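You operate a simulated robot arm through the tools that you are given. There is no shell and no other tool. Be economical: measure what you need, move in short steps, check, and stop when the job is done.

You are at the controls of a simulated two-armed robot. One attempt, no reset.

TASK
Wipe up the spill on the top of the green-marked table with the blue cloth and put it back.

It is judged by the outcome, as a careful person would: the job done as asked, and still so three seconds after it is handed in. It fails if anything else is knocked over, pushed out of place, dropped, spilled or broken. Flat cloth is picked up by pressing the open fingertips on it (5 to 10 N) and closing them slowly along it; thin cloth reads only 2 to 8 mm in the jaws.

THE ROBOT
Two 7-joint arms with two-finger parallel grippers on one trunk, on a base that drives. Base frame: it is fixed to the floor where the robot stands at the start and does not move with it; the origin is under the middle of the robot, x ahead of it, y to its left, z up. Readings come in m, rad, newtons and seconds.
The left shoulder is at the start at [0.06, 0.189, 1.128], the right one opposite. With the tool pointing down near the work surface each hand reaches from about 0.1 to 0.64 m from the robot's upright axis, wherever it stands, measured 20 degrees to its own side. Payload 3.43 kg a hand.
The tool frame of a hand sits at the grasp point between the pads (the TCP): z along the fingers, y along the line on which they close. The tips reach 0.03 m beyond it. The gripper opens to 0.094 m. The fingers are 0.028 m wide and 0.01 m thick; the gripper's body (0.05 by 0.096 m) begins 0.055 m behind the TCP.
Orientation is told as [roll, pitch, yaw] about the base's x, y, z axes, in that order, counted from this pose: with the fingers straight down and closing along the base's y, the tool's x points along the base's -x, its y along +y and its z along -z.

THE INTERFACE
- The arms move only by the tool jog_arm. It takes "left_plan", "right_plan" or both (then of equal length, played together; a hand with none holds still); each is a list of rows, each an object (a shift or turn left out is 0, a gripper value left out holds the last) with "travel": the shift along the tool's x, y, z in m, a list of three; "delta_rot": the turn, a rotation vector about the tool's x, y, z in rad, a list of three; "gripper": the opening in per cent of the stroke, from 0 (shut) to 100 (fully open). In form: [{"travel": [x, y, z], "delta_rot": [wx, wy, wz], "gripper": gripper}, ...]. A call has 1 to 10 rows; each row is the pose to reach, as a shift and turn from the pose commanded when the call began, along the tool's axes at that moment. A row lasts 0.2 s, in which the tool goes at most 0.05 m and 0.15 rad; a call with a longer step from one row to the next is refused whole, and so is a gripper value outside its range. Where a pose cannot be reached the arm comes as near as it can. A force on the tool above 40 N (or 10 N above the force at the start of the call, whichever is more), or a blocked arm, ends the call early, and 0.2 s more pass. Each finger travels about 0.153 m/s and halts on what it meets, pressing with about 31 N; the grip force reading is that of the motor and also rises with nothing between the fingers. The clock runs only during rows and for 0.2 s after the last one: add rows that repeat a pose to give the fingers time. It gives the time, the measured TCP pose, the force on the tool (base axes), the opening and the grip force at its end, in the units of the frame above (readings bear some noise), with the torque about the TCP (base axes, N m) and any sound that the robot's microphone picked up, and new pictures: "show" is both (left out), scene, wrist or none (wrist: the cameras of the hands that moved).
- Cameras (640 x 400 px; columns grow to the right, rows downward): "scene" is now at [0.0018, 0.0348, 1.669]; the picture's right is [0.48, -0.88, 0.00], its down [-0.72, -0.40, -0.56] and it looks along [0.49, 0.27, -0.83] (base axes); focal length 257 px, centre (320, 200). "left" rides on the left gripper at [0.076, -0.014, -0.103] in its tool frame; the picture's right is [0.18, 0.98, 0.00], its down [-0.75, 0.14, -0.64] and it looks along [-0.63, 0.12, 0.77] (tool axes); focal length 243 px, centre (320, 200). "right" rides on the right gripper at [0.076, 0.014, -0.102] in its tool frame; the picture's right is [-0.18, 0.98, 0.00], its down [-0.75, -0.14, -0.64] and it looks along [-0.63, -0.12, 0.77] (tool axes); focal length 243 px, centre (320, 200). There is no depth. A picture from a camera that has moved, and an enlarged one, comes with that camera's place and axes in the base frame and with its lens.
- move_column(by): slides the trunk up (or, below 0, down) by that many m; the arms and the scene camera ride with it, the base frame stays. It gives what a move gives, with no picture.
- roll_base(legs): drives the robot by 1 to 6 legs, each [ahead, left, turn to the left] in m, m and rad, along the robot's own axes; the way and the turn of a leg run together, so that a leg with both is an arc; at most 1.5 m and 3.142 rad a leg. The arms and the cameras ride along, it lands a little off, and it stops where it bumps. It gives what a move gives, and a new picture of the scene camera.
- head_to(pan, tilt): turns the head with the scene camera to pan (to the left, within 1.501 rad either way) and tilt (down, from -0.506 to 1.204), counted from straight ahead of the robot. It gives what a move gives, and a new picture of the scene camera.
- enlarge(camera, box): a new picture of the part [left, top, right, bottom] of that camera's present view, enlarged. It takes no simulated time.
- sign_off(): hands the job in; it is judged then, once.

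Go step by step. Nothing tells you exact positions but the pictures and the camera data: compare them with the known pose of the tool, close in by small moves and look again before you grip or let go. The budget is 120 turns and 260 pictures, counting those below and the enlarged ones. Unless the task says otherwise, let go and move clear before handing in, and close with one line.

The tools are called after "Request:" as name(argument=value, ...) on one line, values as JSON. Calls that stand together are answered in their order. jog_arm: Moves the arms, as the interface text tells. Its arguments: {"type":"object","properties":{"left_plan":{"type":"array"},"right_plan":{"type":"array"},"show":{"type":"string","enum":["both","scene","wrist","none"]}},"required":[]} The other tools are called the same way: move_column (by) slides the trunk up or down; roll_base (legs) drives the base; head_to (pan, tilt) turns the head that bears the scene camera; enlarge (camera, box) takes an enlarged picture of a part of a camera's view; sign_off () hands the job in.

At the start:

```text
clock: 0.0
left_tool_pos: [0.3289, 0.3483, 0.9517]
left_tool_rot: [0.002, 0.001, -0.001]
left_wrist_force: [0.4, -0.2, 1.2]
left_wrist_torque: [0.0, -0.02, 0.01]
left_finger_gap: 0.0938
left_finger_force: 0.0
right_tool_pos: [0.3476, 0.0318, 0.9736]
right_tool_rot: [0.0, -0.001, 0.0]
right_wrist_force: [-0.3, 0.4, 0.2]
right_wrist_torque: [-0.03, -0.01, 0.0]
right_finger_gap: 0.094
right_finger_force: 0.1
trunk travel left (down, up): [-0.8, 0.19]
robot x, y, heading: [0.0004, 0.0006, -0.0]
head pan, tilt: [0.503, 0.974]
```

scene: 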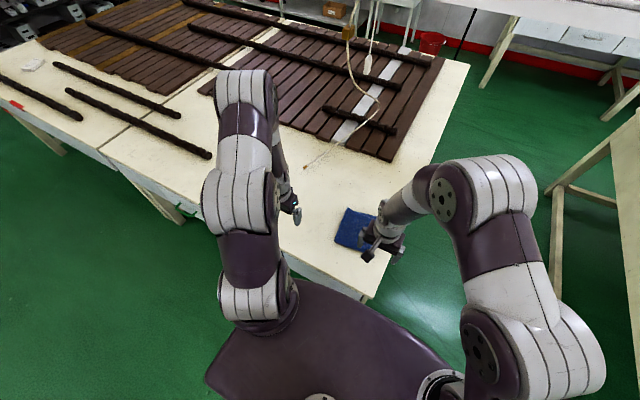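
right: 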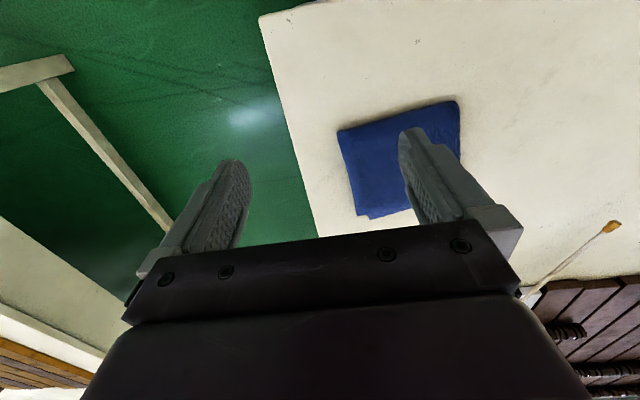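
left: 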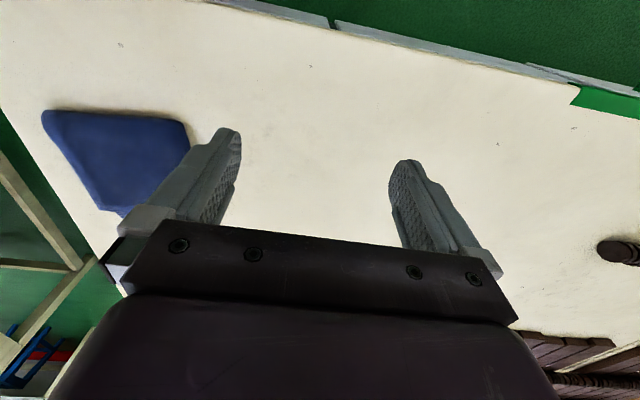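

I see the blue cloth on the near table by the right hand; a green patch shows on the near edge in the left camera. I'll look closer for the marks and the spill.

Request:
enlarge(camera="left", box=[440, 20, 640, 145])

Request:
enlarge(camera="scene", box=[280, 100, 480, 300])

Request:
head_to(pan=0.9, tilt=0.7)

Request:
head_to(pan=-0.4, tilt=0.7)

```text
3.20 times, centred on (540, 82) of left
camera zoom: at [0.252, 0.3334, 1.0531], right [-0.18, 0.98, 0.0], down [0.75, 0.14, 0.64], along [0.63, 0.12, -0.77], focal length 776 px, centre (-384, 576)
```

zoom: 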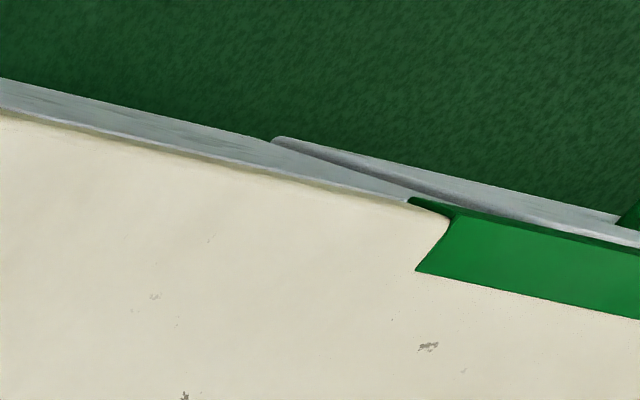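

```text
2.00 times, centred on (380, 200) of scene
camera zoom: at [0.0018, 0.0348, 1.669], right [0.48, -0.88, 0.0], down [-0.72, -0.4, -0.56], along [0.49, 0.27, -0.83], focal length 514 px, centre (200, 200)
```

zoom: 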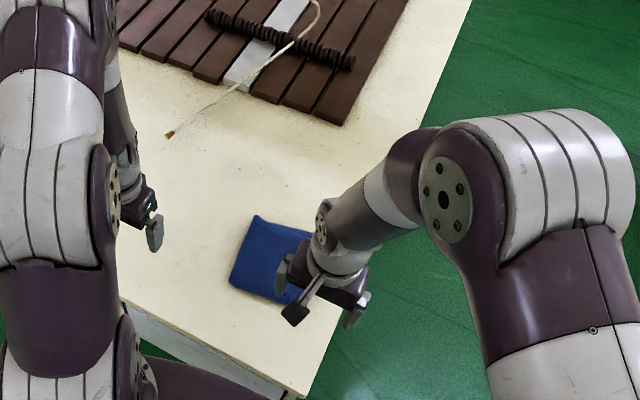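

```text
clock: 0.9
left_tool_pos: [0.3286, 0.3484, 0.9515]
left_tool_rot: [0.0, -0.001, 0.0]
left_wrist_force: [-0.4, -0.1, -0.2]
left_wrist_torque: [0.04, -0.01, 0.02]
left_finger_gap: 0.0939
left_finger_force: 0.1
right_tool_pos: [0.3478, 0.0319, 0.9713]
right_tool_rot: [-0.001, 0.001, 0.0]
right_wrist_force: [-0.2, 0.4, -0.2]
right_wrist_torque: [0.01, 0.0, -0.05]
right_finger_gap: 0.094
right_finger_force: 0.2
trunk travel left (down, up): [-0.8, 0.19]
robot x, y, heading: [-0.0007, 0.0033, 0.002]
head pan, tilt: [0.901, 0.7]
camera scene: at [-0.0078, 0.0669, 1.6905], right [0.78, -0.62, 0.0], down [-0.4, -0.5, -0.76], along [0.48, 0.6, -0.64], focal length 257 px, centre (320, 200)
```

scene: 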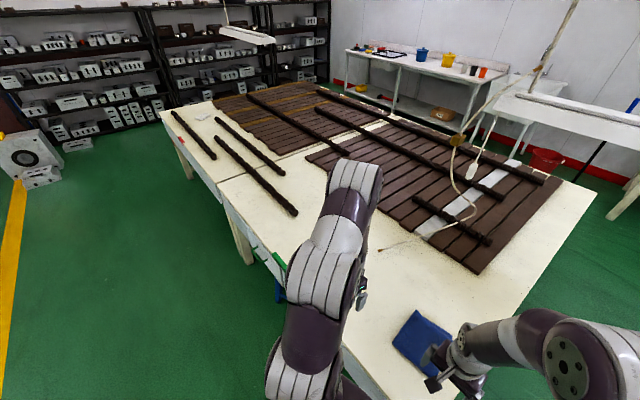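

```text
clock: 2.3
left_tool_pos: [0.3293, 0.3483, 0.9526]
left_tool_rot: [0.001, 0.0, 0.001]
left_wrist_force: [-0.4, -0.2, -0.4]
left_wrist_torque: [0.0, 0.02, -0.03]
left_finger_gap: 0.0939
left_finger_force: 0.1
right_tool_pos: [0.3476, 0.0315, 0.9708]
right_tool_rot: [0.001, -0.002, 0.001]
right_wrist_force: [0.5, -0.7, -0.4]
right_wrist_torque: [-0.02, 0.01, 0.03]
right_finger_gap: 0.0939
right_finger_force: 0.0
trunk travel left (down, up): [-0.8, 0.19]
robot x, y, heading: [-0.0051, 0.001, 0.003]
head pan, tilt: [-0.4, 0.7]
camera scene: at [0.0176, -0.0326, 1.6906], right [-0.39, -0.92, 0.0], down [-0.59, 0.25, -0.76], along [0.7, -0.3, -0.64], focal length 257 px, centre (320, 200)
```

scene: 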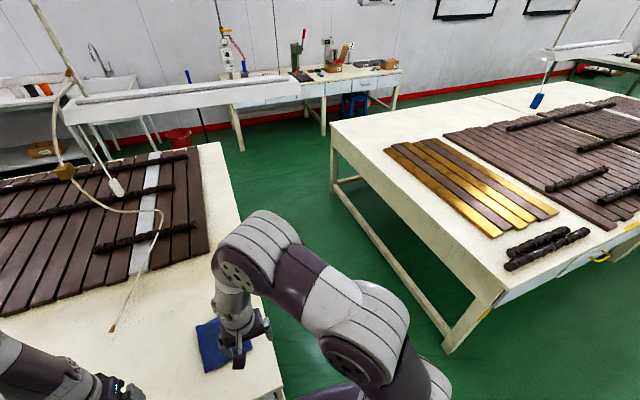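

The near table carries the green mark; the abutting one is red, the right-hand one yellow. The spill isn't obvious yet, so I look more closely.

Request:
head_to(pan=0.7, tilt=0.8)

Request:
enlarge(camera="scene", box=[120, 60, 440, 260])

Request:
enlarge(camera="scene", box=[320, 120, 520, 320])

Request:
enlarge(camera="left", box=[200, 0, 640, 300])

Request:
enlarge(camera="right", box=[250, 0, 640, 280])

```text
clock: 3.7
left_tool_pos: [0.3296, 0.3487, 0.952]
left_tool_rot: [0.001, 0.0, -0.001]
left_wrist_force: [0.2, -0.4, -0.1]
left_wrist_torque: [0.03, -0.02, -0.01]
left_finger_gap: 0.094
left_finger_force: 0.2
right_tool_pos: [0.3479, 0.0305, 0.9713]
right_tool_rot: [0.002, 0.001, 0.0]
right_wrist_force: [0.7, -0.7, 0.5]
right_wrist_torque: [0.0, -0.04, 0.02]
right_finger_gap: 0.0941
right_finger_force: 0.1
trunk travel left (down, up): [-0.8, 0.19]
robot x, y, heading: [0.0043, 0.0011, 0.002]
head pan, tilt: [0.7, 0.799]
camera scene: at [0.0011, 0.0523, 1.6823], right [0.64, -0.77, 0.0], down [-0.55, -0.46, -0.7], along [0.53, 0.45, -0.72], focal length 257 px, centre (320, 200)
```

scene: 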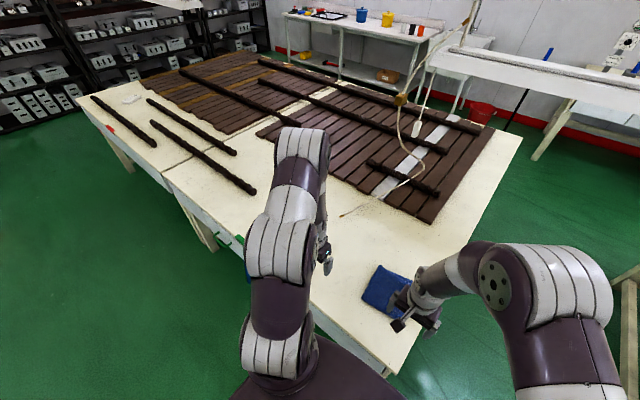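

```text
2.00 times, centred on (280, 160) of scene
camera zoom: at [0.0011, 0.0523, 1.6823], right [0.64, -0.77, 0.0], down [-0.55, -0.46, -0.7], along [0.53, 0.45, -0.72], focal length 514 px, centre (400, 280)
```

zoom: 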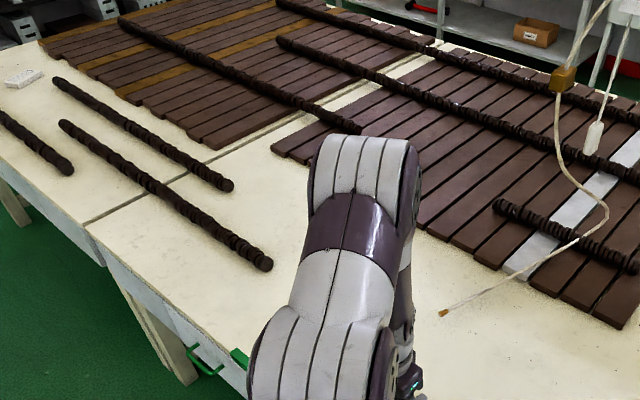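

```text
2.00 times, centred on (420, 220) of scene
camera zoom: at [0.0011, 0.0523, 1.6823], right [0.64, -0.77, 0.0], down [-0.55, -0.46, -0.7], along [0.53, 0.45, -0.72], focal length 514 px, centre (120, 160)
```

zoom: 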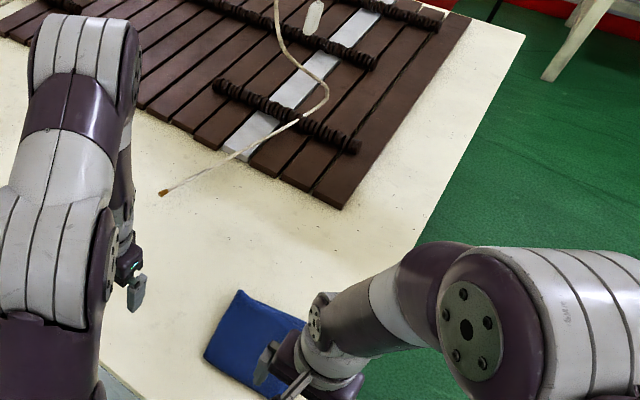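

```text
1.33 times, centred on (420, 150) of left
camera zoom: at [0.2521, 0.3334, 1.0531], right [-0.18, 0.98, 0.0], down [0.75, 0.14, 0.64], along [0.63, 0.12, -0.77], focal length 324 px, centre (187, 267)
```

zoom: 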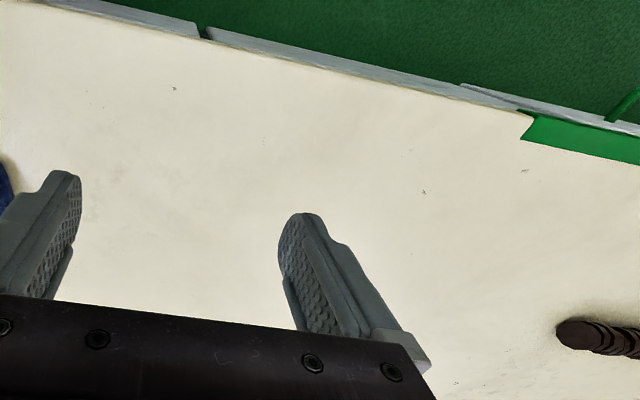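

```text
1.43 times, centred on (445, 140) of right
camera zoom: at [0.2724, 0.045, 1.0747], right [0.18, 0.98, 0.0], down [0.75, -0.14, 0.64], along [0.63, -0.12, -0.77], focal length 347 px, centre (141, 286)
```

zoom: 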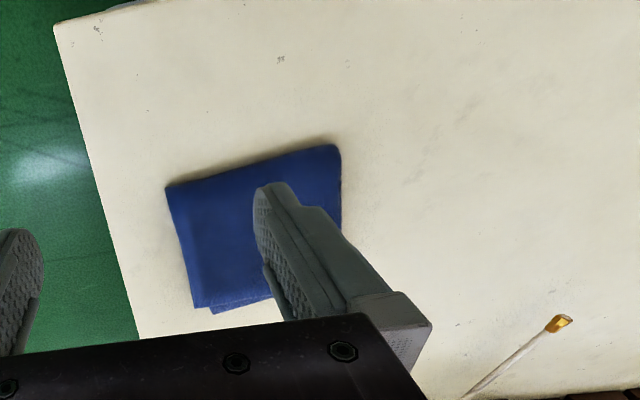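

No spill in view yet; part of the table is hidden behind the left arm. I'll lift the left hand and move it left so both its camera and the scene camera show that part.

Request:
jog_arm(left_plan=[{"travel": [0, 0, -0.05]}, {"travel": [0, 0.04, -0.08]}, {"travel": [0, 0.08, -0.1]}, {"travel": [0, 0.12, -0.12]}, {"travel": [0, 0.16, -0.12]}, {"travel": [0, 0.2, -0.12]}, {"travel": [0, 0.24, -0.12]}])

```text
clock: 5.3
left_tool_pos: [0.3288, 0.5919, 1.0695]
left_tool_rot: [-0.001, 0.0, 0.0]
left_wrist_force: [0.1, 1.0, -0.5]
left_wrist_torque: [0.03, 0.0, -0.02]
left_finger_gap: 0.0942
left_finger_force: 0.0
right_tool_pos: [0.3487, 0.0323, 0.9703]
right_tool_rot: [-0.002, 0.001, 0.001]
right_wrist_force: [0.1, 0.4, 1.0]
right_wrist_torque: [-0.01, 0.01, -0.03]
right_finger_gap: 0.0939
right_finger_force: 0.1
trunk travel left (down, up): [-0.8, 0.19]
robot x, y, heading: [0.0003, 0.0016, 0.001]
head pan, tilt: [0.7, 0.799]
camera scene: at [0.001, 0.0541, 1.6823], right [0.64, -0.76, 0.0], down [-0.55, -0.46, -0.7], along [0.53, 0.45, -0.72], focal length 257 px, centre (320, 200)
camera left: at [0.2521, 0.5772, 1.1713], right [-0.18, 0.98, 0.0], down [0.75, 0.14, 0.64], along [0.63, 0.12, -0.77], focal length 243 px, centre (320, 200)
```

scene: 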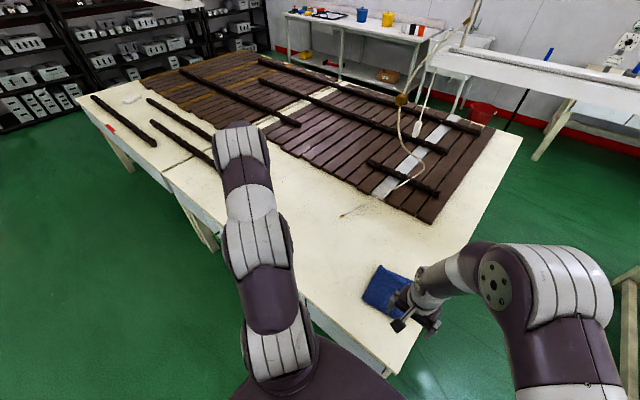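
left: 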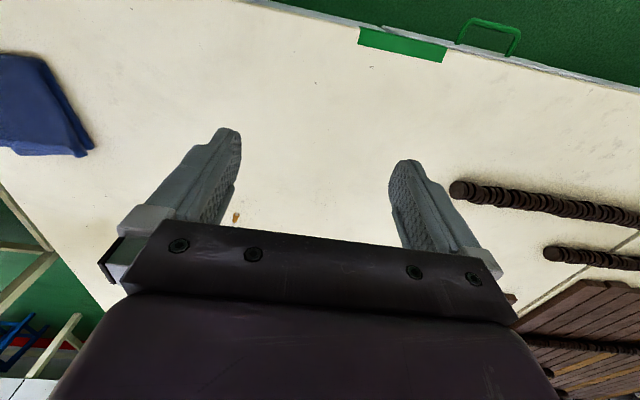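

Nothing obvious yet; enlarging the newly uncovered area.

Request:
enlarge(camera="scene", box=[200, 110, 360, 210])

Request:
enlarge(camera="scene", box=[270, 190, 430, 290])

Request:
enlarge(camera="scene", box=[400, 120, 530, 260])

Request:
enlarge(camera="left", box=[60, 0, 480, 240])

```text
4.00 times, centred on (280, 160) of scene
camera zoom: at [0.001, 0.0541, 1.6823], right [0.64, -0.76, 0.0], down [-0.55, -0.46, -0.7], along [0.53, 0.45, -0.72], focal length 1028 px, centre (480, 360)
```

zoom: 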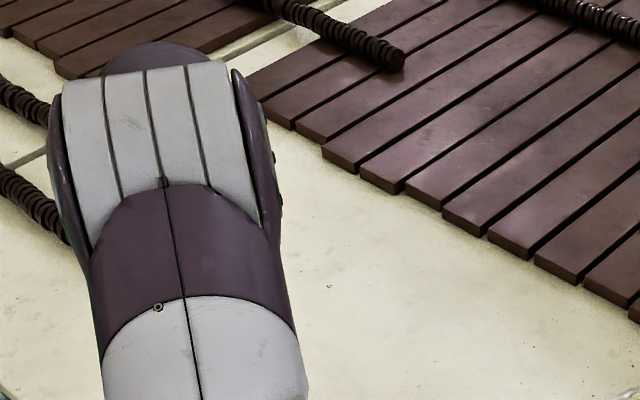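

```text
4.00 times, centred on (350, 240) of scene
camera zoom: at [0.001, 0.0541, 1.6823], right [0.64, -0.76, 0.0], down [-0.55, -0.46, -0.7], along [0.53, 0.45, -0.72], focal length 1028 px, centre (200, 40)
```

zoom: 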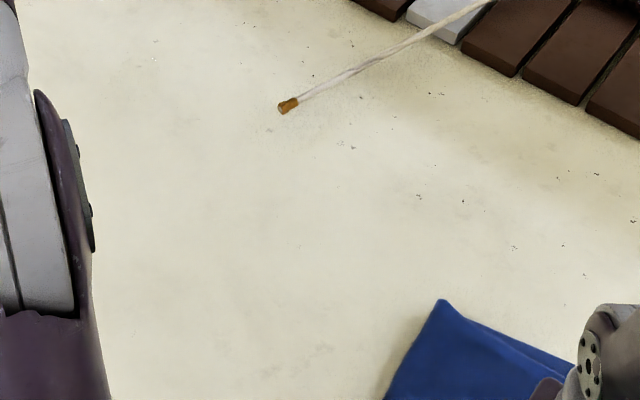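

```text
2.86 times, centred on (465, 190) of scene
camera zoom: at [0.001, 0.0541, 1.6823], right [0.64, -0.76, 0.0], down [-0.55, -0.46, -0.7], along [0.53, 0.45, -0.72], focal length 734 px, centre (-94, 229)
```

zoom: 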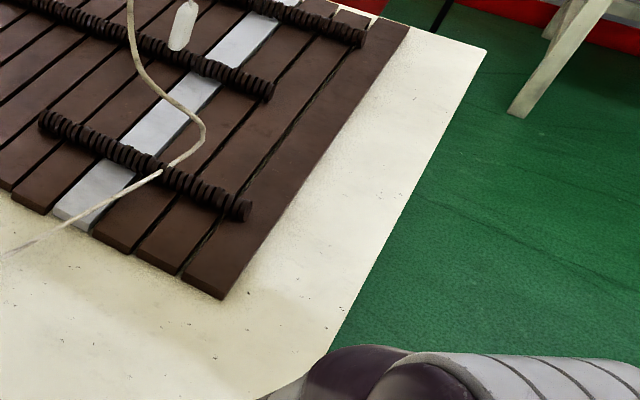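

```text
1.52 times, centred on (270, 120) of left
camera zoom: at [0.2521, 0.5772, 1.1713], right [-0.18, 0.98, 0.0], down [0.75, 0.14, 0.64], along [0.63, 0.12, -0.77], focal length 370 px, centre (396, 322)
```

zoom: 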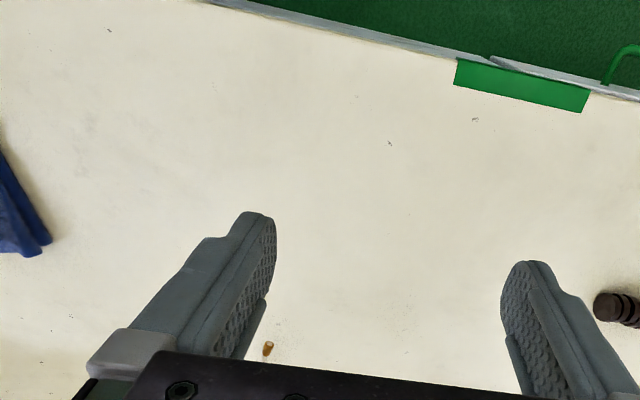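

No spill on the visible part of this table, so there may be another green-marked table. I'll look to both sides.

Request:
head_to(pan=-1.45, tilt=0.5)

Request:
head_to(pan=1.45, tilt=0.5)

Request:
head_to(pan=0.2, tilt=1.0)

```text
clock: 7.3
left_tool_pos: [0.3289, 0.5891, 1.0715]
left_tool_rot: [-0.001, 0.0, -0.001]
left_wrist_force: [-0.2, -1.0, -0.5]
left_wrist_torque: [0.03, -0.02, 0.0]
left_finger_gap: 0.0941
left_finger_force: 0.1
right_tool_pos: [0.3472, 0.0315, 0.9716]
right_tool_rot: [-0.001, 0.0, -0.001]
right_wrist_force: [1.3, -0.7, -0.4]
right_wrist_torque: [-0.04, 0.01, -0.03]
right_finger_gap: 0.0942
right_finger_force: 0.0
trunk travel left (down, up): [-0.8, 0.19]
robot x, y, heading: [0.0014, -0.0007, -0.002]
head pan, tilt: [-1.45, 0.499]
camera scene: at [-0.0497, -0.0898, 1.7083], right [-0.99, -0.12, 0.0], down [-0.06, 0.48, -0.88], along [0.11, -0.87, -0.48], focal length 257 px, centre (320, 200)
```

scene: 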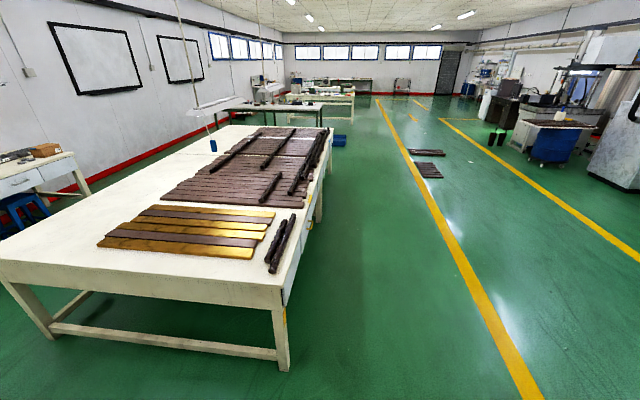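

```text
clock: 9.8
left_tool_pos: [0.3297, 0.5898, 1.0703]
left_tool_rot: [0.0, 0.0, -0.001]
left_wrist_force: [0.7, -0.6, -0.4]
left_wrist_torque: [-0.02, 0.01, -0.01]
left_finger_gap: 0.0939
left_finger_force: 0.0
right_tool_pos: [0.3478, 0.0314, 0.9717]
right_tool_rot: [0.0, 0.0, 0.0]
right_wrist_force: [0.2, -0.1, -0.1]
right_wrist_torque: [-0.02, -0.02, -0.02]
right_finger_gap: 0.0942
right_finger_force: 0.0
trunk travel left (down, up): [-0.8, 0.19]
robot x, y, heading: [-0.0022, -0.0003, -0.002]
head pan, tilt: [1.45, 0.499]
camera scene: at [-0.0497, 0.0908, 1.7083], right [0.99, -0.12, 0.0], down [-0.06, -0.48, -0.88], along [0.11, 0.87, -0.48], focal length 257 px, centre (320, 200)
```

scene: 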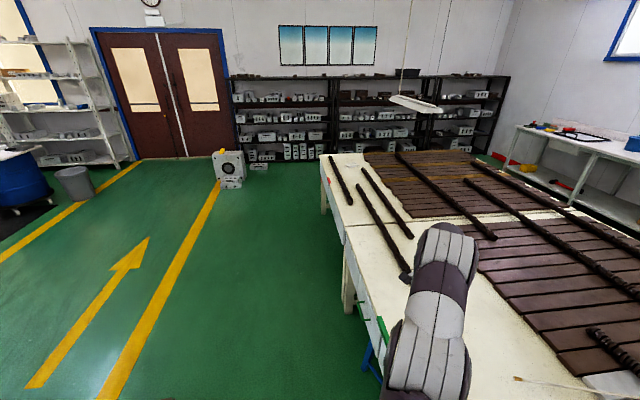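

```text
clock: 11.3
left_tool_pos: [0.329, 0.59, 1.0707]
left_tool_rot: [-0.001, 0.0, -0.001]
left_wrist_force: [-0.1, 0.1, 0.3]
left_wrist_torque: [0.0, -0.01, 0.02]
left_finger_gap: 0.094
left_finger_force: 0.1
right_tool_pos: [0.348, 0.0308, 0.9721]
right_tool_rot: [-0.001, -0.001, 0.0]
right_wrist_force: [0.1, 1.1, 0.8]
right_wrist_torque: [-0.02, -0.01, 0.0]
right_finger_gap: 0.0939
right_finger_force: 0.1
trunk travel left (down, up): [-0.8, 0.19]
robot x, y, heading: [0.0036, 0.0009, 0.001]
head pan, tilt: [0.201, 1.0]
camera scene: at [0.0076, 0.0145, 1.6672], right [0.2, -0.98, 0.0], down [-0.82, -0.17, -0.54], along [0.53, 0.11, -0.84], focal length 257 px, centre (320, 200)
```

scene: 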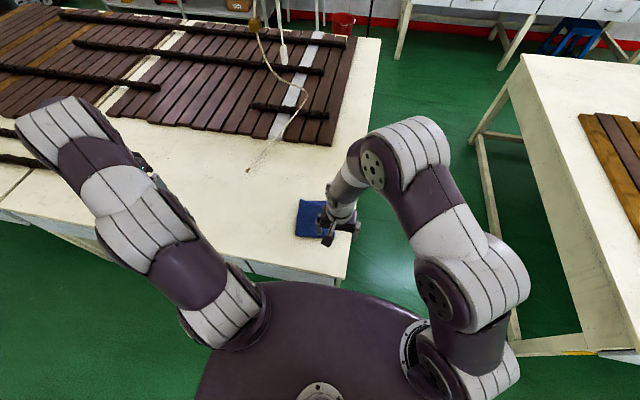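

Still no clear spill; I'll enlarge this view and move the right hand up and aside to uncover the right edge.

Request:
enlarge(camera="scene", box=[140, 120, 380, 270])

Request:
jog_arm(right_plan=[{"travel": [0, 0, -0.05]}, {"travel": [0, -0.04, -0.08]}, {"travel": [0, -0.08, -0.1]}, {"travel": [0, -0.12, -0.12]}, {"travel": [0.04, -0.16, -0.12]}, {"travel": [0.06, -0.2, -0.12]}], left_plan=[{"travel": [0, 0, -0.03]}, {"travel": [0.04, 0, -0.03]}, {"travel": [0.08, 0.0, -0.03]}, {"travel": [0.1, -0.04, -0.03]}, {"travel": [0.12, -0.08, -0.03]}, {"travel": [0.14, -0.12, -0.03]}])

```text
2.67 times, centred on (260, 195) of scene
camera zoom: at [0.0076, 0.0145, 1.6672], right [0.2, -0.98, 0.0], down [-0.82, -0.17, -0.54], along [0.53, 0.11, -0.84], focal length 685 px, centre (480, 213)
```

zoom: 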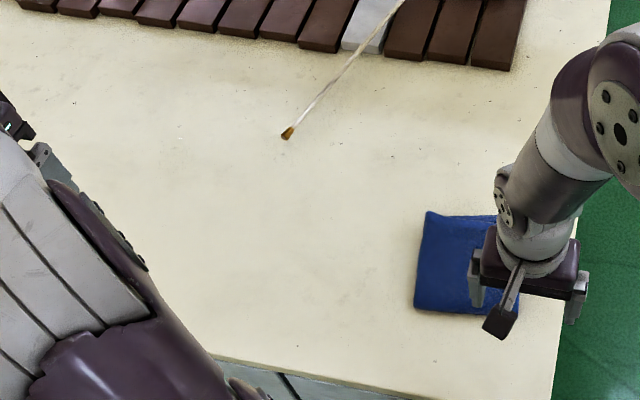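

```text
refused: row 5 steps farther than a row can; nothing moved
```

Request:
jog_arm(right_plan=[{"travel": [0, 0, -0.05]}, {"travel": [0, -0.04, -0.07]}, {"travel": [0, -0.08, -0.09]}, {"travel": [0, -0.12, -0.11]}, {"travel": [0.02, -0.16, -0.12]}, {"travel": [0.04, -0.2, -0.12]}], left_plan=[{"travel": [0, 0, -0.03]}, {"travel": [0.04, 0, -0.03]}, {"travel": [0.08, 0.0, -0.03]}, {"travel": [0.1, -0.04, -0.03]}, {"travel": [0.12, -0.08, -0.03]}, {"travel": [0.14, -0.12, -0.03]}])

```text
clock: 12.7
left_tool_pos: [0.1864, 0.4684, 1.103]
left_tool_rot: [0.002, -0.001, -0.001]
left_wrist_force: [-0.1, -0.7, -0.1]
left_wrist_torque: [0.01, 0.01, -0.01]
left_finger_gap: 0.094
left_finger_force: 0.1
right_tool_pos: [0.3078, -0.1692, 1.0944]
right_tool_rot: [0.001, -0.003, 0.003]
right_wrist_force: [0.0, 0.2, -0.3]
right_wrist_torque: [-0.02, -0.02, 0.01]
right_finger_gap: 0.094
right_finger_force: 0.1
trunk travel left (down, up): [-0.8, 0.19]
robot x, y, heading: [-0.0011, -0.001, 0.002]
head pan, tilt: [0.201, 1.0]
camera scene: at [0.0051, 0.0114, 1.6672], right [0.2, -0.98, 0.0], down [-0.82, -0.17, -0.54], along [0.53, 0.11, -0.84], focal length 257 px, centre (320, 200)
camera right: at [0.2319, -0.1565, 1.1967], right [0.18, 0.98, 0.0], down [0.75, -0.14, 0.64], along [0.63, -0.12, -0.77], focal length 243 px, centre (320, 200)
camera left: at [0.1094, 0.4528, 1.2032], right [-0.18, 0.98, 0.0], down [0.75, 0.14, 0.64], along [0.63, 0.12, -0.77], focal length 243 px, centre (320, 200)
```

scene: 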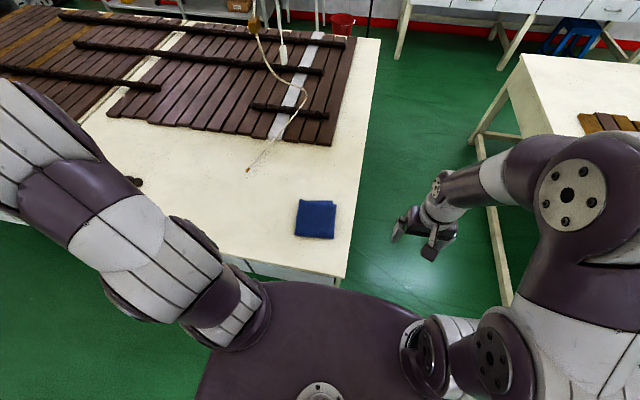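
right: 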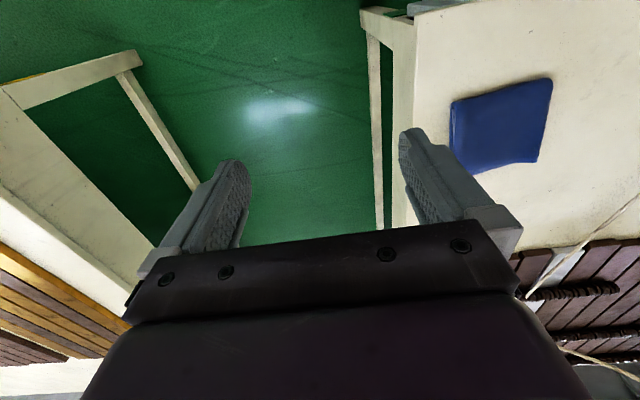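
left: 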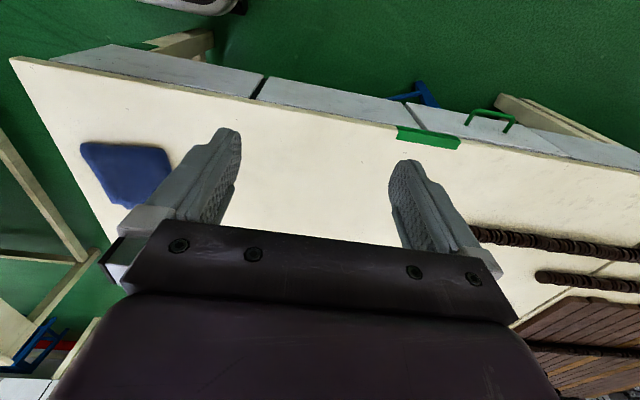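

There are faint blotches near x≈0.38, y≈0.27 that show up consistently in three cameras; that may be the spill, pale or transparent. I'll bring the left camera over it to check.

Request:
jog_arm(left_plan=[{"travel": [-0.035, -0.035, 0.0]}, {"travel": [-0.07, -0.07, 0.0]}, {"travel": [-0.1, -0.1, 0.02]}, {"travel": [-0.13, -0.13, 0.04]}, {"travel": [-0.16, -0.16, 0.06]}, {"travel": [-0.18, -0.18, 0.08]}, {"travel": [-0.18, -0.2, 0.1]}], show="wrist")

Request:
enlarge(camera="left", box=[120, 0, 440, 200])

```text
clock: 14.3
left_tool_pos: [0.3713, 0.2685, 1.0032]
left_tool_rot: [0.0, 0.001, -0.002]
left_wrist_force: [0.4, 0.1, 0.2]
left_wrist_torque: [0.06, -0.02, 0.03]
left_finger_gap: 0.0941
left_finger_force: 0.0
right_tool_pos: [0.3094, -0.1684, 1.0936]
right_tool_rot: [0.001, 0.0, -0.001]
right_wrist_force: [-1.2, 0.3, -0.5]
right_wrist_torque: [0.0, 0.01, 0.0]
right_finger_gap: 0.0939
right_finger_force: 0.1
trunk travel left (down, up): [-0.8, 0.19]
robot x, y, heading: [-0.003, 0.0017, 0.001]
head pan, tilt: [0.201, 1.0]
camera left: at [0.2946, 0.2529, 1.1052], right [-0.18, 0.98, 0.0], down [0.75, 0.14, 0.64], along [0.63, 0.12, -0.77], focal length 243 px, centre (320, 200)
```

left: 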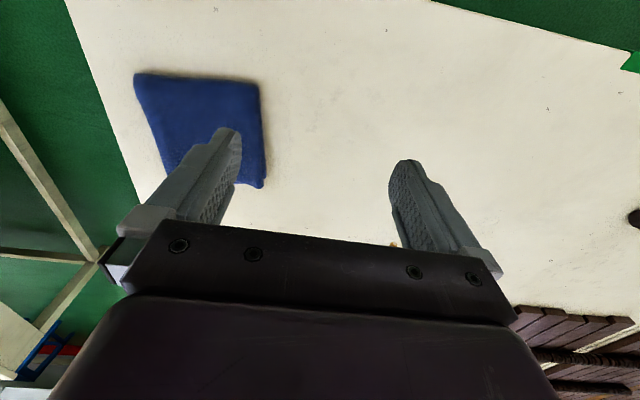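

```text
2.00 times, centred on (280, 100) of left
camera zoom: at [0.2946, 0.2529, 1.1052], right [-0.18, 0.98, 0.0], down [0.75, 0.14, 0.64], along [0.63, 0.12, -0.77], focal length 485 px, centre (400, 400)
```

zoom: 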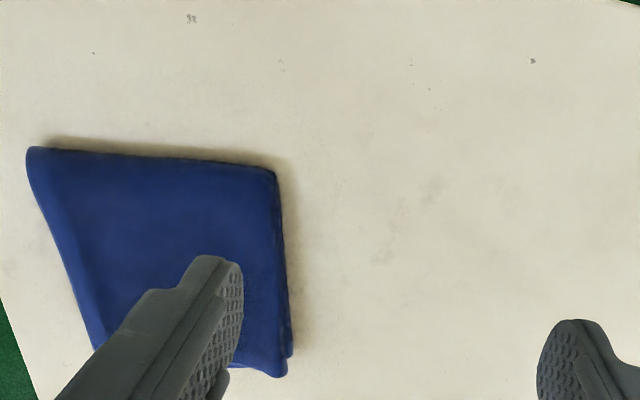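

These are only faint wear marks as far as I can tell. I'll re-inspect the rest of the table's top to the left with the arm now out of the way.

Request:
head_to(pan=1.1, tilt=0.8)

Request:
enlarge(camera="scene", box=[160, 60, 420, 260])

Request:
enlarge(camera="scene", box=[380, 60, 640, 260])

```text
clock: 15.5
left_tool_pos: [0.3717, 0.27, 1.0043]
left_tool_rot: [0.001, 0.0, 0.0]
left_wrist_force: [0.0, 0.0, 0.1]
left_wrist_torque: [-0.03, 0.04, -0.01]
left_finger_gap: 0.0941
left_finger_force: 0.2
right_tool_pos: [0.3089, -0.1688, 1.0932]
right_tool_rot: [0.0, 0.001, 0.001]
right_wrist_force: [0.5, -1.0, 0.1]
right_wrist_torque: [-0.01, 0.02, 0.0]
right_finger_gap: 0.0938
right_finger_force: 0.1
trunk travel left (down, up): [-0.8, 0.19]
robot x, y, heading: [0.001, 0.0013, 0.0]
head pan, tilt: [1.1, 0.799]
camera scene: at [-0.024, 0.0721, 1.6823], right [0.89, -0.45, 0.0], down [-0.33, -0.64, -0.7], along [0.32, 0.62, -0.72], focal length 257 px, centre (320, 200)
```

scene: 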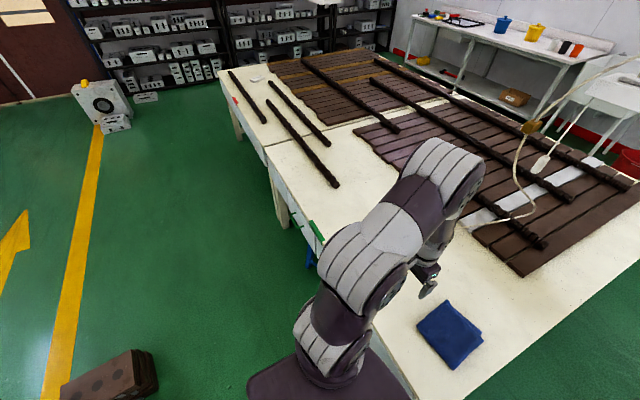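

```text
2.00 times, centred on (290, 160) of scene
camera zoom: at [-0.024, 0.0721, 1.6823], right [0.89, -0.45, 0.0], down [-0.33, -0.64, -0.7], along [0.32, 0.62, -0.72], focal length 514 px, centre (380, 280)
```

zoom: 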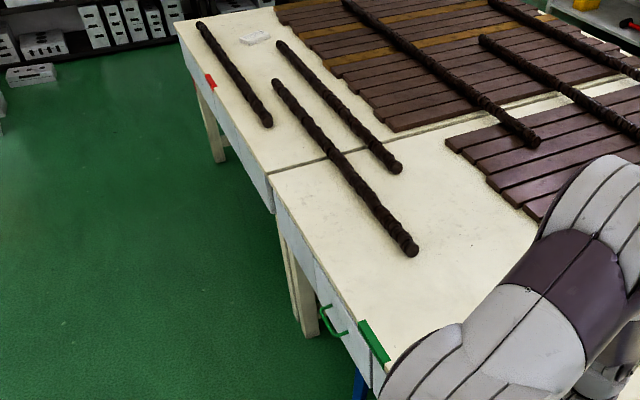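

```text
2.00 times, centred on (510, 160) of scene
camera zoom: at [-0.024, 0.0721, 1.6823], right [0.89, -0.45, 0.0], down [-0.33, -0.64, -0.7], along [0.32, 0.62, -0.72], focal length 514 px, centre (-60, 280)
```

zoom: 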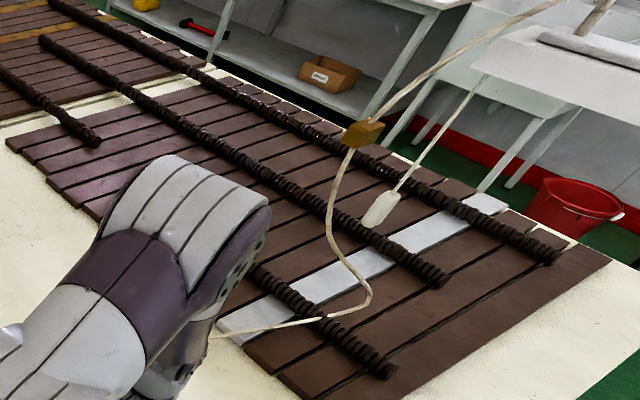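

Nothing more here, and a dark stack shows behind me to the left. I'll look as far back as the head allows on both sides before deciding whether to turn.

Request:
head_to(pan=1.5, tilt=1.0)

Request:
head_to(pan=-1.5, tilt=0.9)

```text
clock: 16.3
left_tool_pos: [0.3717, 0.2687, 1.0047]
left_tool_rot: [0.0, 0.001, 0.0]
left_wrist_force: [0.7, 1.0, 0.2]
left_wrist_torque: [-0.02, 0.0, 0.02]
left_finger_gap: 0.0938
left_finger_force: 0.1
right_tool_pos: [0.3095, -0.1671, 1.0933]
right_tool_rot: [-0.001, -0.001, 0.0]
right_wrist_force: [-0.2, 1.1, 0.3]
right_wrist_torque: [-0.05, 0.02, 0.0]
right_finger_gap: 0.0938
right_finger_force: 0.0
trunk travel left (down, up): [-0.8, 0.19]
robot x, y, heading: [0.0012, 0.0001, 0.002]
head pan, tilt: [1.499, 1.0]
camera scene: at [-0.0556, 0.0698, 1.6672], right [1.0, -0.07, 0.0], down [-0.06, -0.84, -0.54], along [0.04, 0.54, -0.84], focal length 257 px, centre (320, 200)
```

scene: 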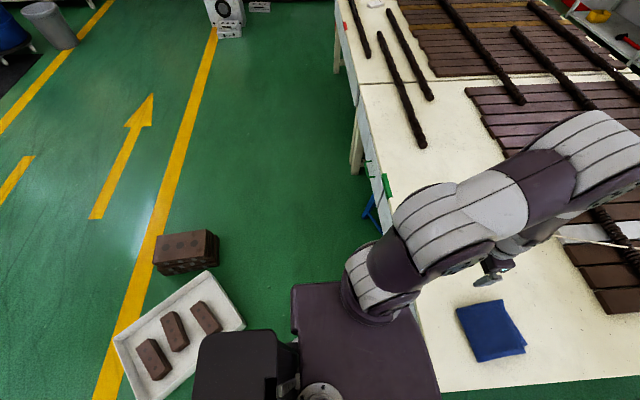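

```text
clock: 18.9
left_tool_pos: [0.371, 0.2693, 1.0042]
left_tool_rot: [0.0, 0.0, 0.001]
left_wrist_force: [-0.9, -0.6, -0.9]
left_wrist_torque: [-0.01, -0.05, -0.04]
left_finger_gap: 0.0942
left_finger_force: 0.1
right_tool_pos: [0.3099, -0.1663, 1.094]
right_tool_rot: [0.001, -0.001, 0.0]
right_wrist_force: [0.4, 0.1, -1.0]
right_wrist_torque: [-0.01, 0.01, -0.03]
right_finger_gap: 0.0942
right_finger_force: 0.1
trunk travel left (down, up): [-0.8, 0.19]
robot x, y, heading: [0.0008, 0.0013, 0.002]
head pan, tilt: [-1.499, 0.901]
camera scene: at [-0.0552, -0.075, 1.6744], right [-1.0, -0.07, 0.0], down [-0.06, 0.78, -0.62], along [0.04, -0.62, -0.78], focal length 257 px, centre (320, 200)
```

scene: 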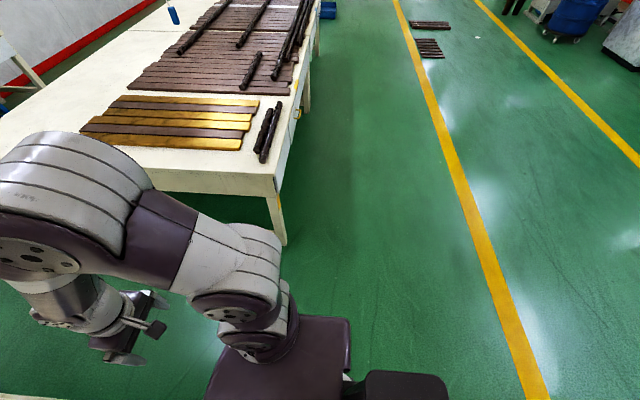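

No other green-marked table to the sides. Before turning, I'll zoom strongly into the faintly stained area from the wrist camera.

Request:
enlarge(camera="left", box=[250, 20, 410, 150])

Request:
enlarge(camera="left", box=[400, 0, 640, 240])

Request:
head_to(pan=0.45, tilt=0.75)

Request:
enlarge(camera="scene", box=[180, 180, 460, 380])

```text
3.08 times, centred on (330, 85) of left
camera zoom: at [0.2943, 0.2539, 1.1054], right [-0.18, 0.98, 0.0], down [0.75, 0.14, 0.64], along [0.63, 0.12, -0.77], focal length 746 px, centre (289, 554)
```

zoom: 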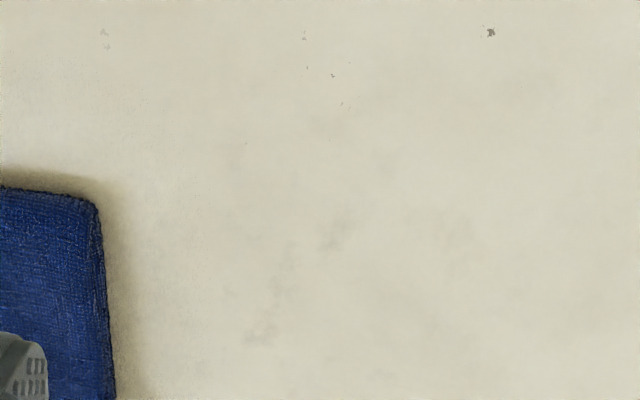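

```text
1.67 times, centred on (520, 120) of left
camera zoom: at [0.2943, 0.2539, 1.1054], right [-0.18, 0.98, 0.0], down [0.75, 0.14, 0.64], along [0.63, 0.12, -0.77], focal length 404 px, centre (-13, 333)
```

zoom: 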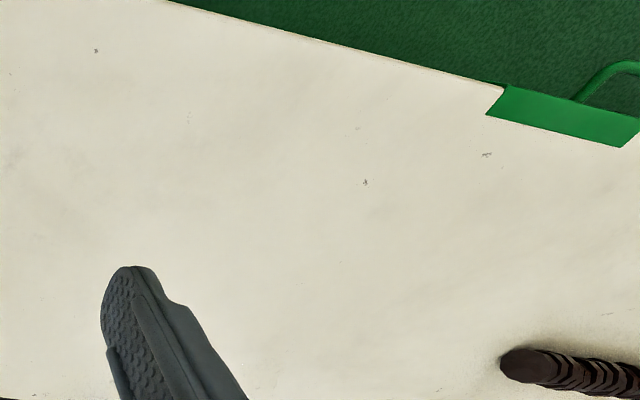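

```text
clock: 20.8
left_tool_pos: [0.3714, 0.2696, 1.0039]
left_tool_rot: [0.001, 0.0, 0.0]
left_wrist_force: [0.3, 0.0, 0.1]
left_wrist_torque: [0.01, -0.01, -0.04]
left_finger_gap: 0.094
left_finger_force: 0.0
right_tool_pos: [0.3094, -0.1688, 1.0931]
right_tool_rot: [0.0, 0.001, 0.0]
right_wrist_force: [0.4, 0.6, -1.0]
right_wrist_torque: [-0.01, 0.0, -0.02]
right_finger_gap: 0.0939
right_finger_force: 0.1
trunk travel left (down, up): [-0.8, 0.19]
robot x, y, heading: [-0.0014, 0.0013, 0.005]
head pan, tilt: [0.45, 0.75]
camera scene: at [0.0139, 0.0363, 1.6863], right [0.43, -0.9, 0.0], down [-0.61, -0.3, -0.73], along [0.66, 0.32, -0.68], focal length 257 px, centre (320, 200)
```

scene: 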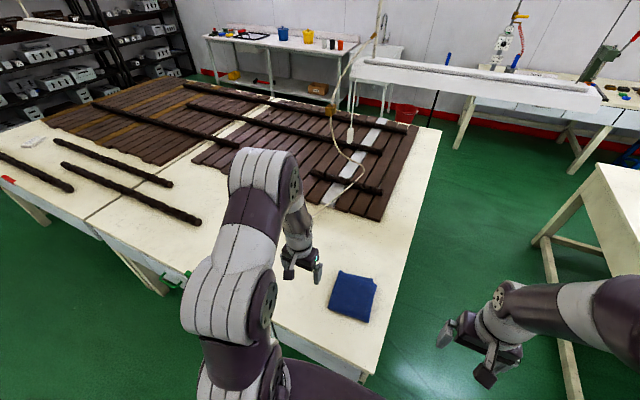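

```text
2.00 times, centred on (320, 280) of scene
camera zoom: at [0.0139, 0.0363, 1.6863], right [0.43, -0.9, 0.0], down [-0.61, -0.3, -0.73], along [0.66, 0.32, -0.68], focal length 514 px, centre (320, 40)
```

zoom: 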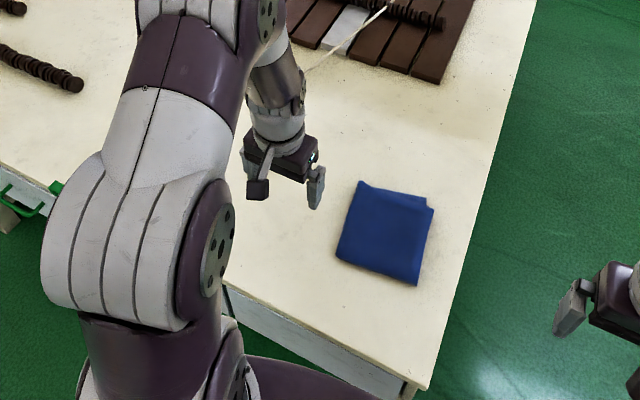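

That is only wear. The back of the room is still unseen, so I'll turn the right wrist camera round to look behind me instead of driving blind past the crate.

Request:
jog_arm(right_plan=[{"travel": [0, -0.02, -0.02], "delta_rot": [0, 0, 0.15]}, {"travel": [0, -0.04, -0.04], "delta_rot": [0, 0, 0.3]}, {"travel": [0, -0.06, -0.06], "delta_rot": [0, 0, 0.45]}, {"travel": [0, -0.08, -0.08], "delta_rot": [0, 0, 0.6]}, {"travel": [0, -0.1, -0.1], "delta_rot": [0, 0, 0.75]}, {"travel": [0, -0.12, -0.12], "delta_rot": [0, 0, 0.9]}, {"travel": [0, -0.14, -0.14], "delta_rot": [0, 0, 1.05]}, {"travel": [0, -0.16, -0.16], "delta_rot": [0, 0, 1.2]}, {"travel": [0, -0.18, -0.18], "delta_rot": [0, 0, 1.35]}, {"travel": [0, -0.2, -0.2], "delta_rot": [0, 0, 1.5]}], show="wrist")

Request:
jog_arm(right_plan=[{"delta_rot": [0, 0, 0.15]}, {"delta_rot": [0, 0, 0.3]}, {"delta_rot": [0, 0, 0.45]}, {"delta_rot": [0, 0, 0.6]}, {"delta_rot": [0, 0, 0.75]}, {"delta_rot": [0, 0, 0.9]}, {"delta_rot": [0, 0, 1.05]}, {"delta_rot": [0, 0, 1.2]}], show="wrist")

```text
clock: 23.0
left_tool_pos: [0.3701, 0.2677, 1.0044]
left_tool_rot: [-0.002, 0.0, 0.0]
left_wrist_force: [0.1, 0.8, 0.5]
left_wrist_torque: [0.0, 0.01, 0.03]
left_finger_gap: 0.094
left_finger_force: 0.0
right_tool_pos: [0.3005, -0.3659, 1.2102]
right_tool_rot: [-0.001, 0.0, -1.502]
right_wrist_force: [0.9, -0.2, -0.9]
right_wrist_torque: [0.05, 0.03, -0.02]
right_finger_gap: 0.0943
right_finger_force: 0.2
right hand out of reach, approached as far as the arm can: row 7, 8, 9, 10
trunk travel left (down, up): [-0.8, 0.19]
robot x, y, heading: [0.0025, -0.0004, 0.003]
head pan, tilt: [0.45, 0.75]
camera right: at [0.3107, -0.2895, 1.3151], right [0.99, -0.12, 0.0], down [-0.09, -0.76, 0.64], along [-0.07, -0.64, -0.77], focal length 243 px, centre (320, 200)
```

right: 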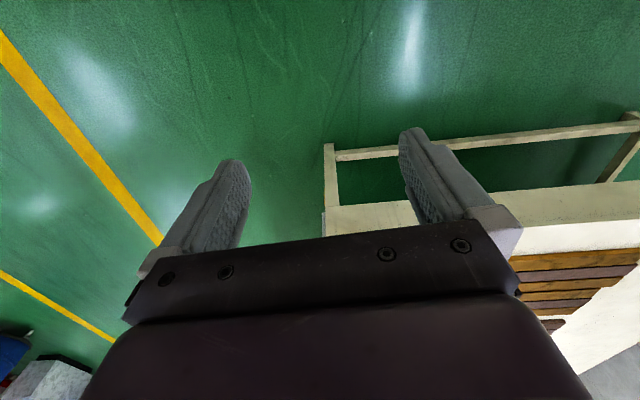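

```text
clock: 24.8
left_tool_pos: [0.3723, 0.2693, 1.0046]
left_tool_rot: [0.0, 0.001, -0.001]
left_wrist_force: [-0.5, 0.2, -0.6]
left_wrist_torque: [-0.01, -0.01, -0.04]
left_finger_gap: 0.0939
left_finger_force: 0.0
right_tool_pos: [0.3013, -0.3647, 1.2095]
right_tool_rot: [0.0, 0.0, -2.702]
right_wrist_force: [-0.3, -0.4, 0.9]
right_wrist_torque: [-0.01, 0.01, 0.0]
right_finger_gap: 0.0943
right_finger_force: 0.1
trunk travel left (down, up): [-0.8, 0.19]
robot x, y, heading: [0.0046, 0.0021, 0.0]
head pan, tilt: [0.45, 0.75]
camera right: at [0.3774, -0.3454, 1.3124], right [0.25, -0.97, 0.0], down [-0.74, -0.19, 0.64], along [-0.62, -0.16, -0.77], focal length 243 px, centre (320, 200)
```

right: 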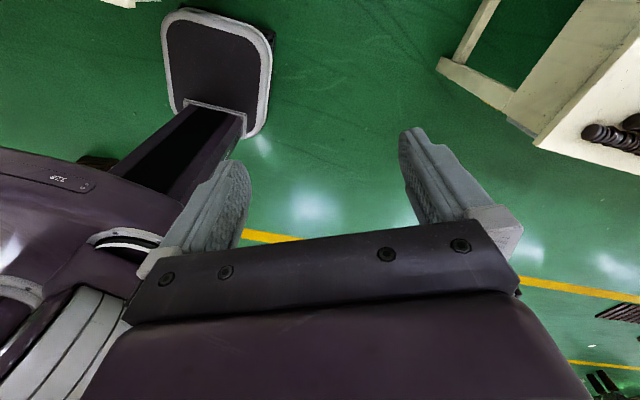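

Behind me is the open aisle. I'll survey the more distant tables for green marks or a spill.

Request:
head_to(pan=-1.3, tilt=0.3)

Request:
enlarge(camera="scene", box=[160, 100, 480, 300])

Request:
head_to(pan=0.0, tilt=0.4)

Request:
enlarge(camera="scene", box=[0, 60, 320, 260])

Request:
enlarge(camera="scene", box=[320, 60, 640, 260])

```text
clock: 26.6
left_tool_pos: [0.371, 0.268, 1.0042]
left_tool_rot: [0.0, 0.0, 0.0]
left_wrist_force: [-0.7, 0.5, -1.2]
left_wrist_torque: [0.0, -0.02, -0.02]
left_finger_gap: 0.0941
left_finger_force: 0.0
right_tool_pos: [0.3006, -0.3652, 1.2096]
right_tool_rot: [0.0, 0.0, -2.699]
right_wrist_force: [-0.4, 0.7, 0.6]
right_wrist_torque: [-0.04, 0.02, -0.01]
right_finger_gap: 0.094
right_finger_force: 0.2
trunk travel left (down, up): [-0.8, 0.19]
robot x, y, heading: [0.0033, 0.0004, -0.004]
head pan, tilt: [-1.3, 0.3]
camera scene: at [-0.0357, -0.0897, 1.7267], right [-0.96, -0.27, 0.0], down [-0.08, 0.29, -0.96], along [0.26, -0.92, -0.3], focal length 257 px, centre (320, 200)
```

scene: 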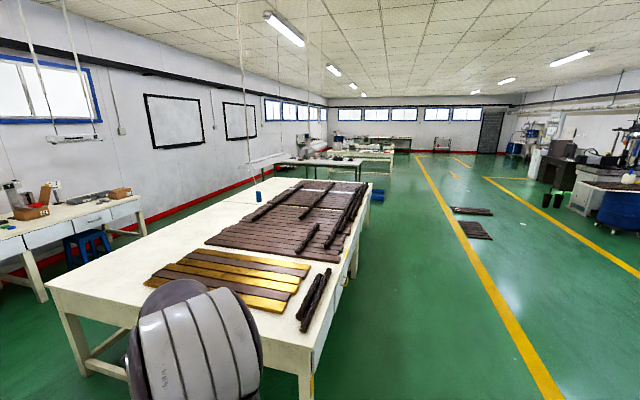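

```text
2.00 times, centred on (320, 200) of scene
camera zoom: at [-0.0357, -0.0897, 1.7267], right [-0.96, -0.27, 0.0], down [-0.08, 0.29, -0.96], along [0.26, -0.92, -0.3], focal length 514 px, centre (320, 200)
```

zoom: 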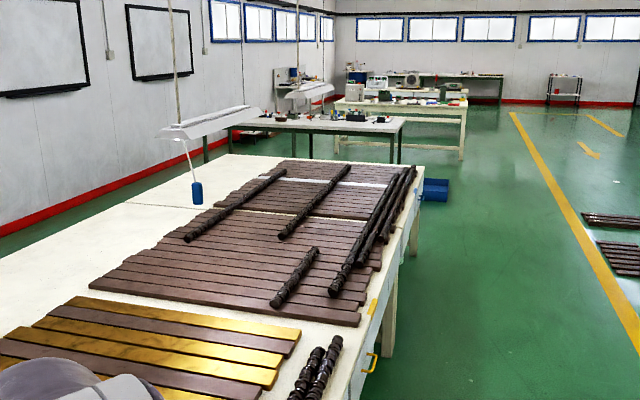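

```text
clock: 28.1
left_tool_pos: [0.3708, 0.2682, 1.0045]
left_tool_rot: [0.001, -0.001, -0.002]
left_wrist_force: [0.1, -0.2, 0.3]
left_wrist_torque: [0.0, -0.01, 0.0]
left_finger_gap: 0.094
left_finger_force: 0.0
right_tool_pos: [0.3029, -0.3637, 1.2092]
right_tool_rot: [0.0, -0.001, -2.7]
right_wrist_force: [-0.2, 1.0, 1.2]
right_wrist_torque: [0.01, 0.0, -0.01]
right_finger_gap: 0.0941
right_finger_force: 0.0
trunk travel left (down, up): [-0.8, 0.19]
robot x, y, heading: [-0.002, -0.0008, 0.002]
head pan, tilt: [0.0, 0.4]
camera scene: at [0.0319, 0.0002, 1.7174], right [0.0, -1.0, 0.0], down [-0.39, 0.0, -0.92], along [0.92, 0.0, -0.39], focal length 257 px, centre (320, 200)
```

scene: 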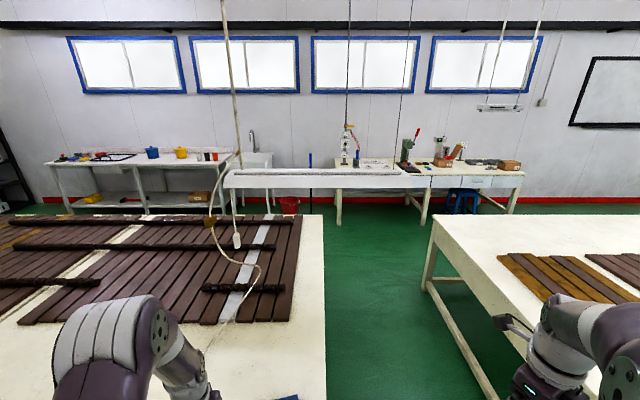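

```text
2.00 times, centred on (160, 160) of scene
camera zoom: at [0.0319, 0.0002, 1.7174], right [0.0, -1.0, 0.0], down [-0.39, 0.0, -0.92], along [0.92, 0.0, -0.39], focal length 514 px, centre (640, 280)
```

zoom: 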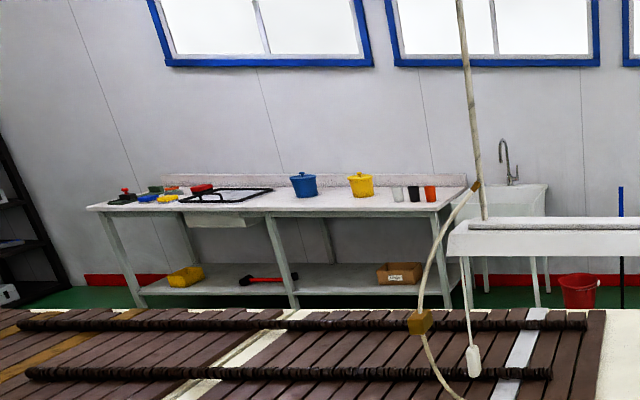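

```text
2.00 times, centred on (480, 160) of scene
camera zoom: at [0.0319, 0.0002, 1.7174], right [0.0, -1.0, 0.0], down [-0.39, 0.0, -0.92], along [0.92, 0.0, -0.39], focal length 514 px, centre (0, 280)
```

zoom: 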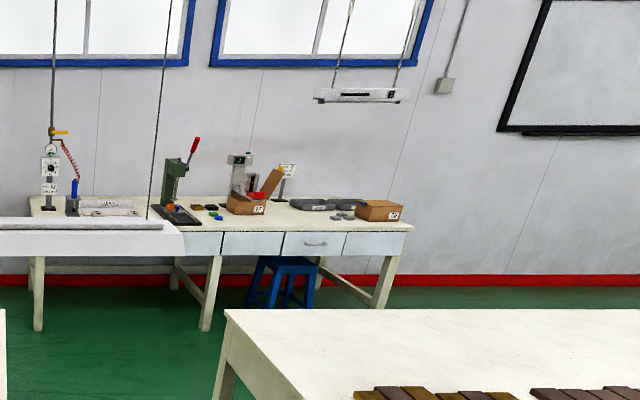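

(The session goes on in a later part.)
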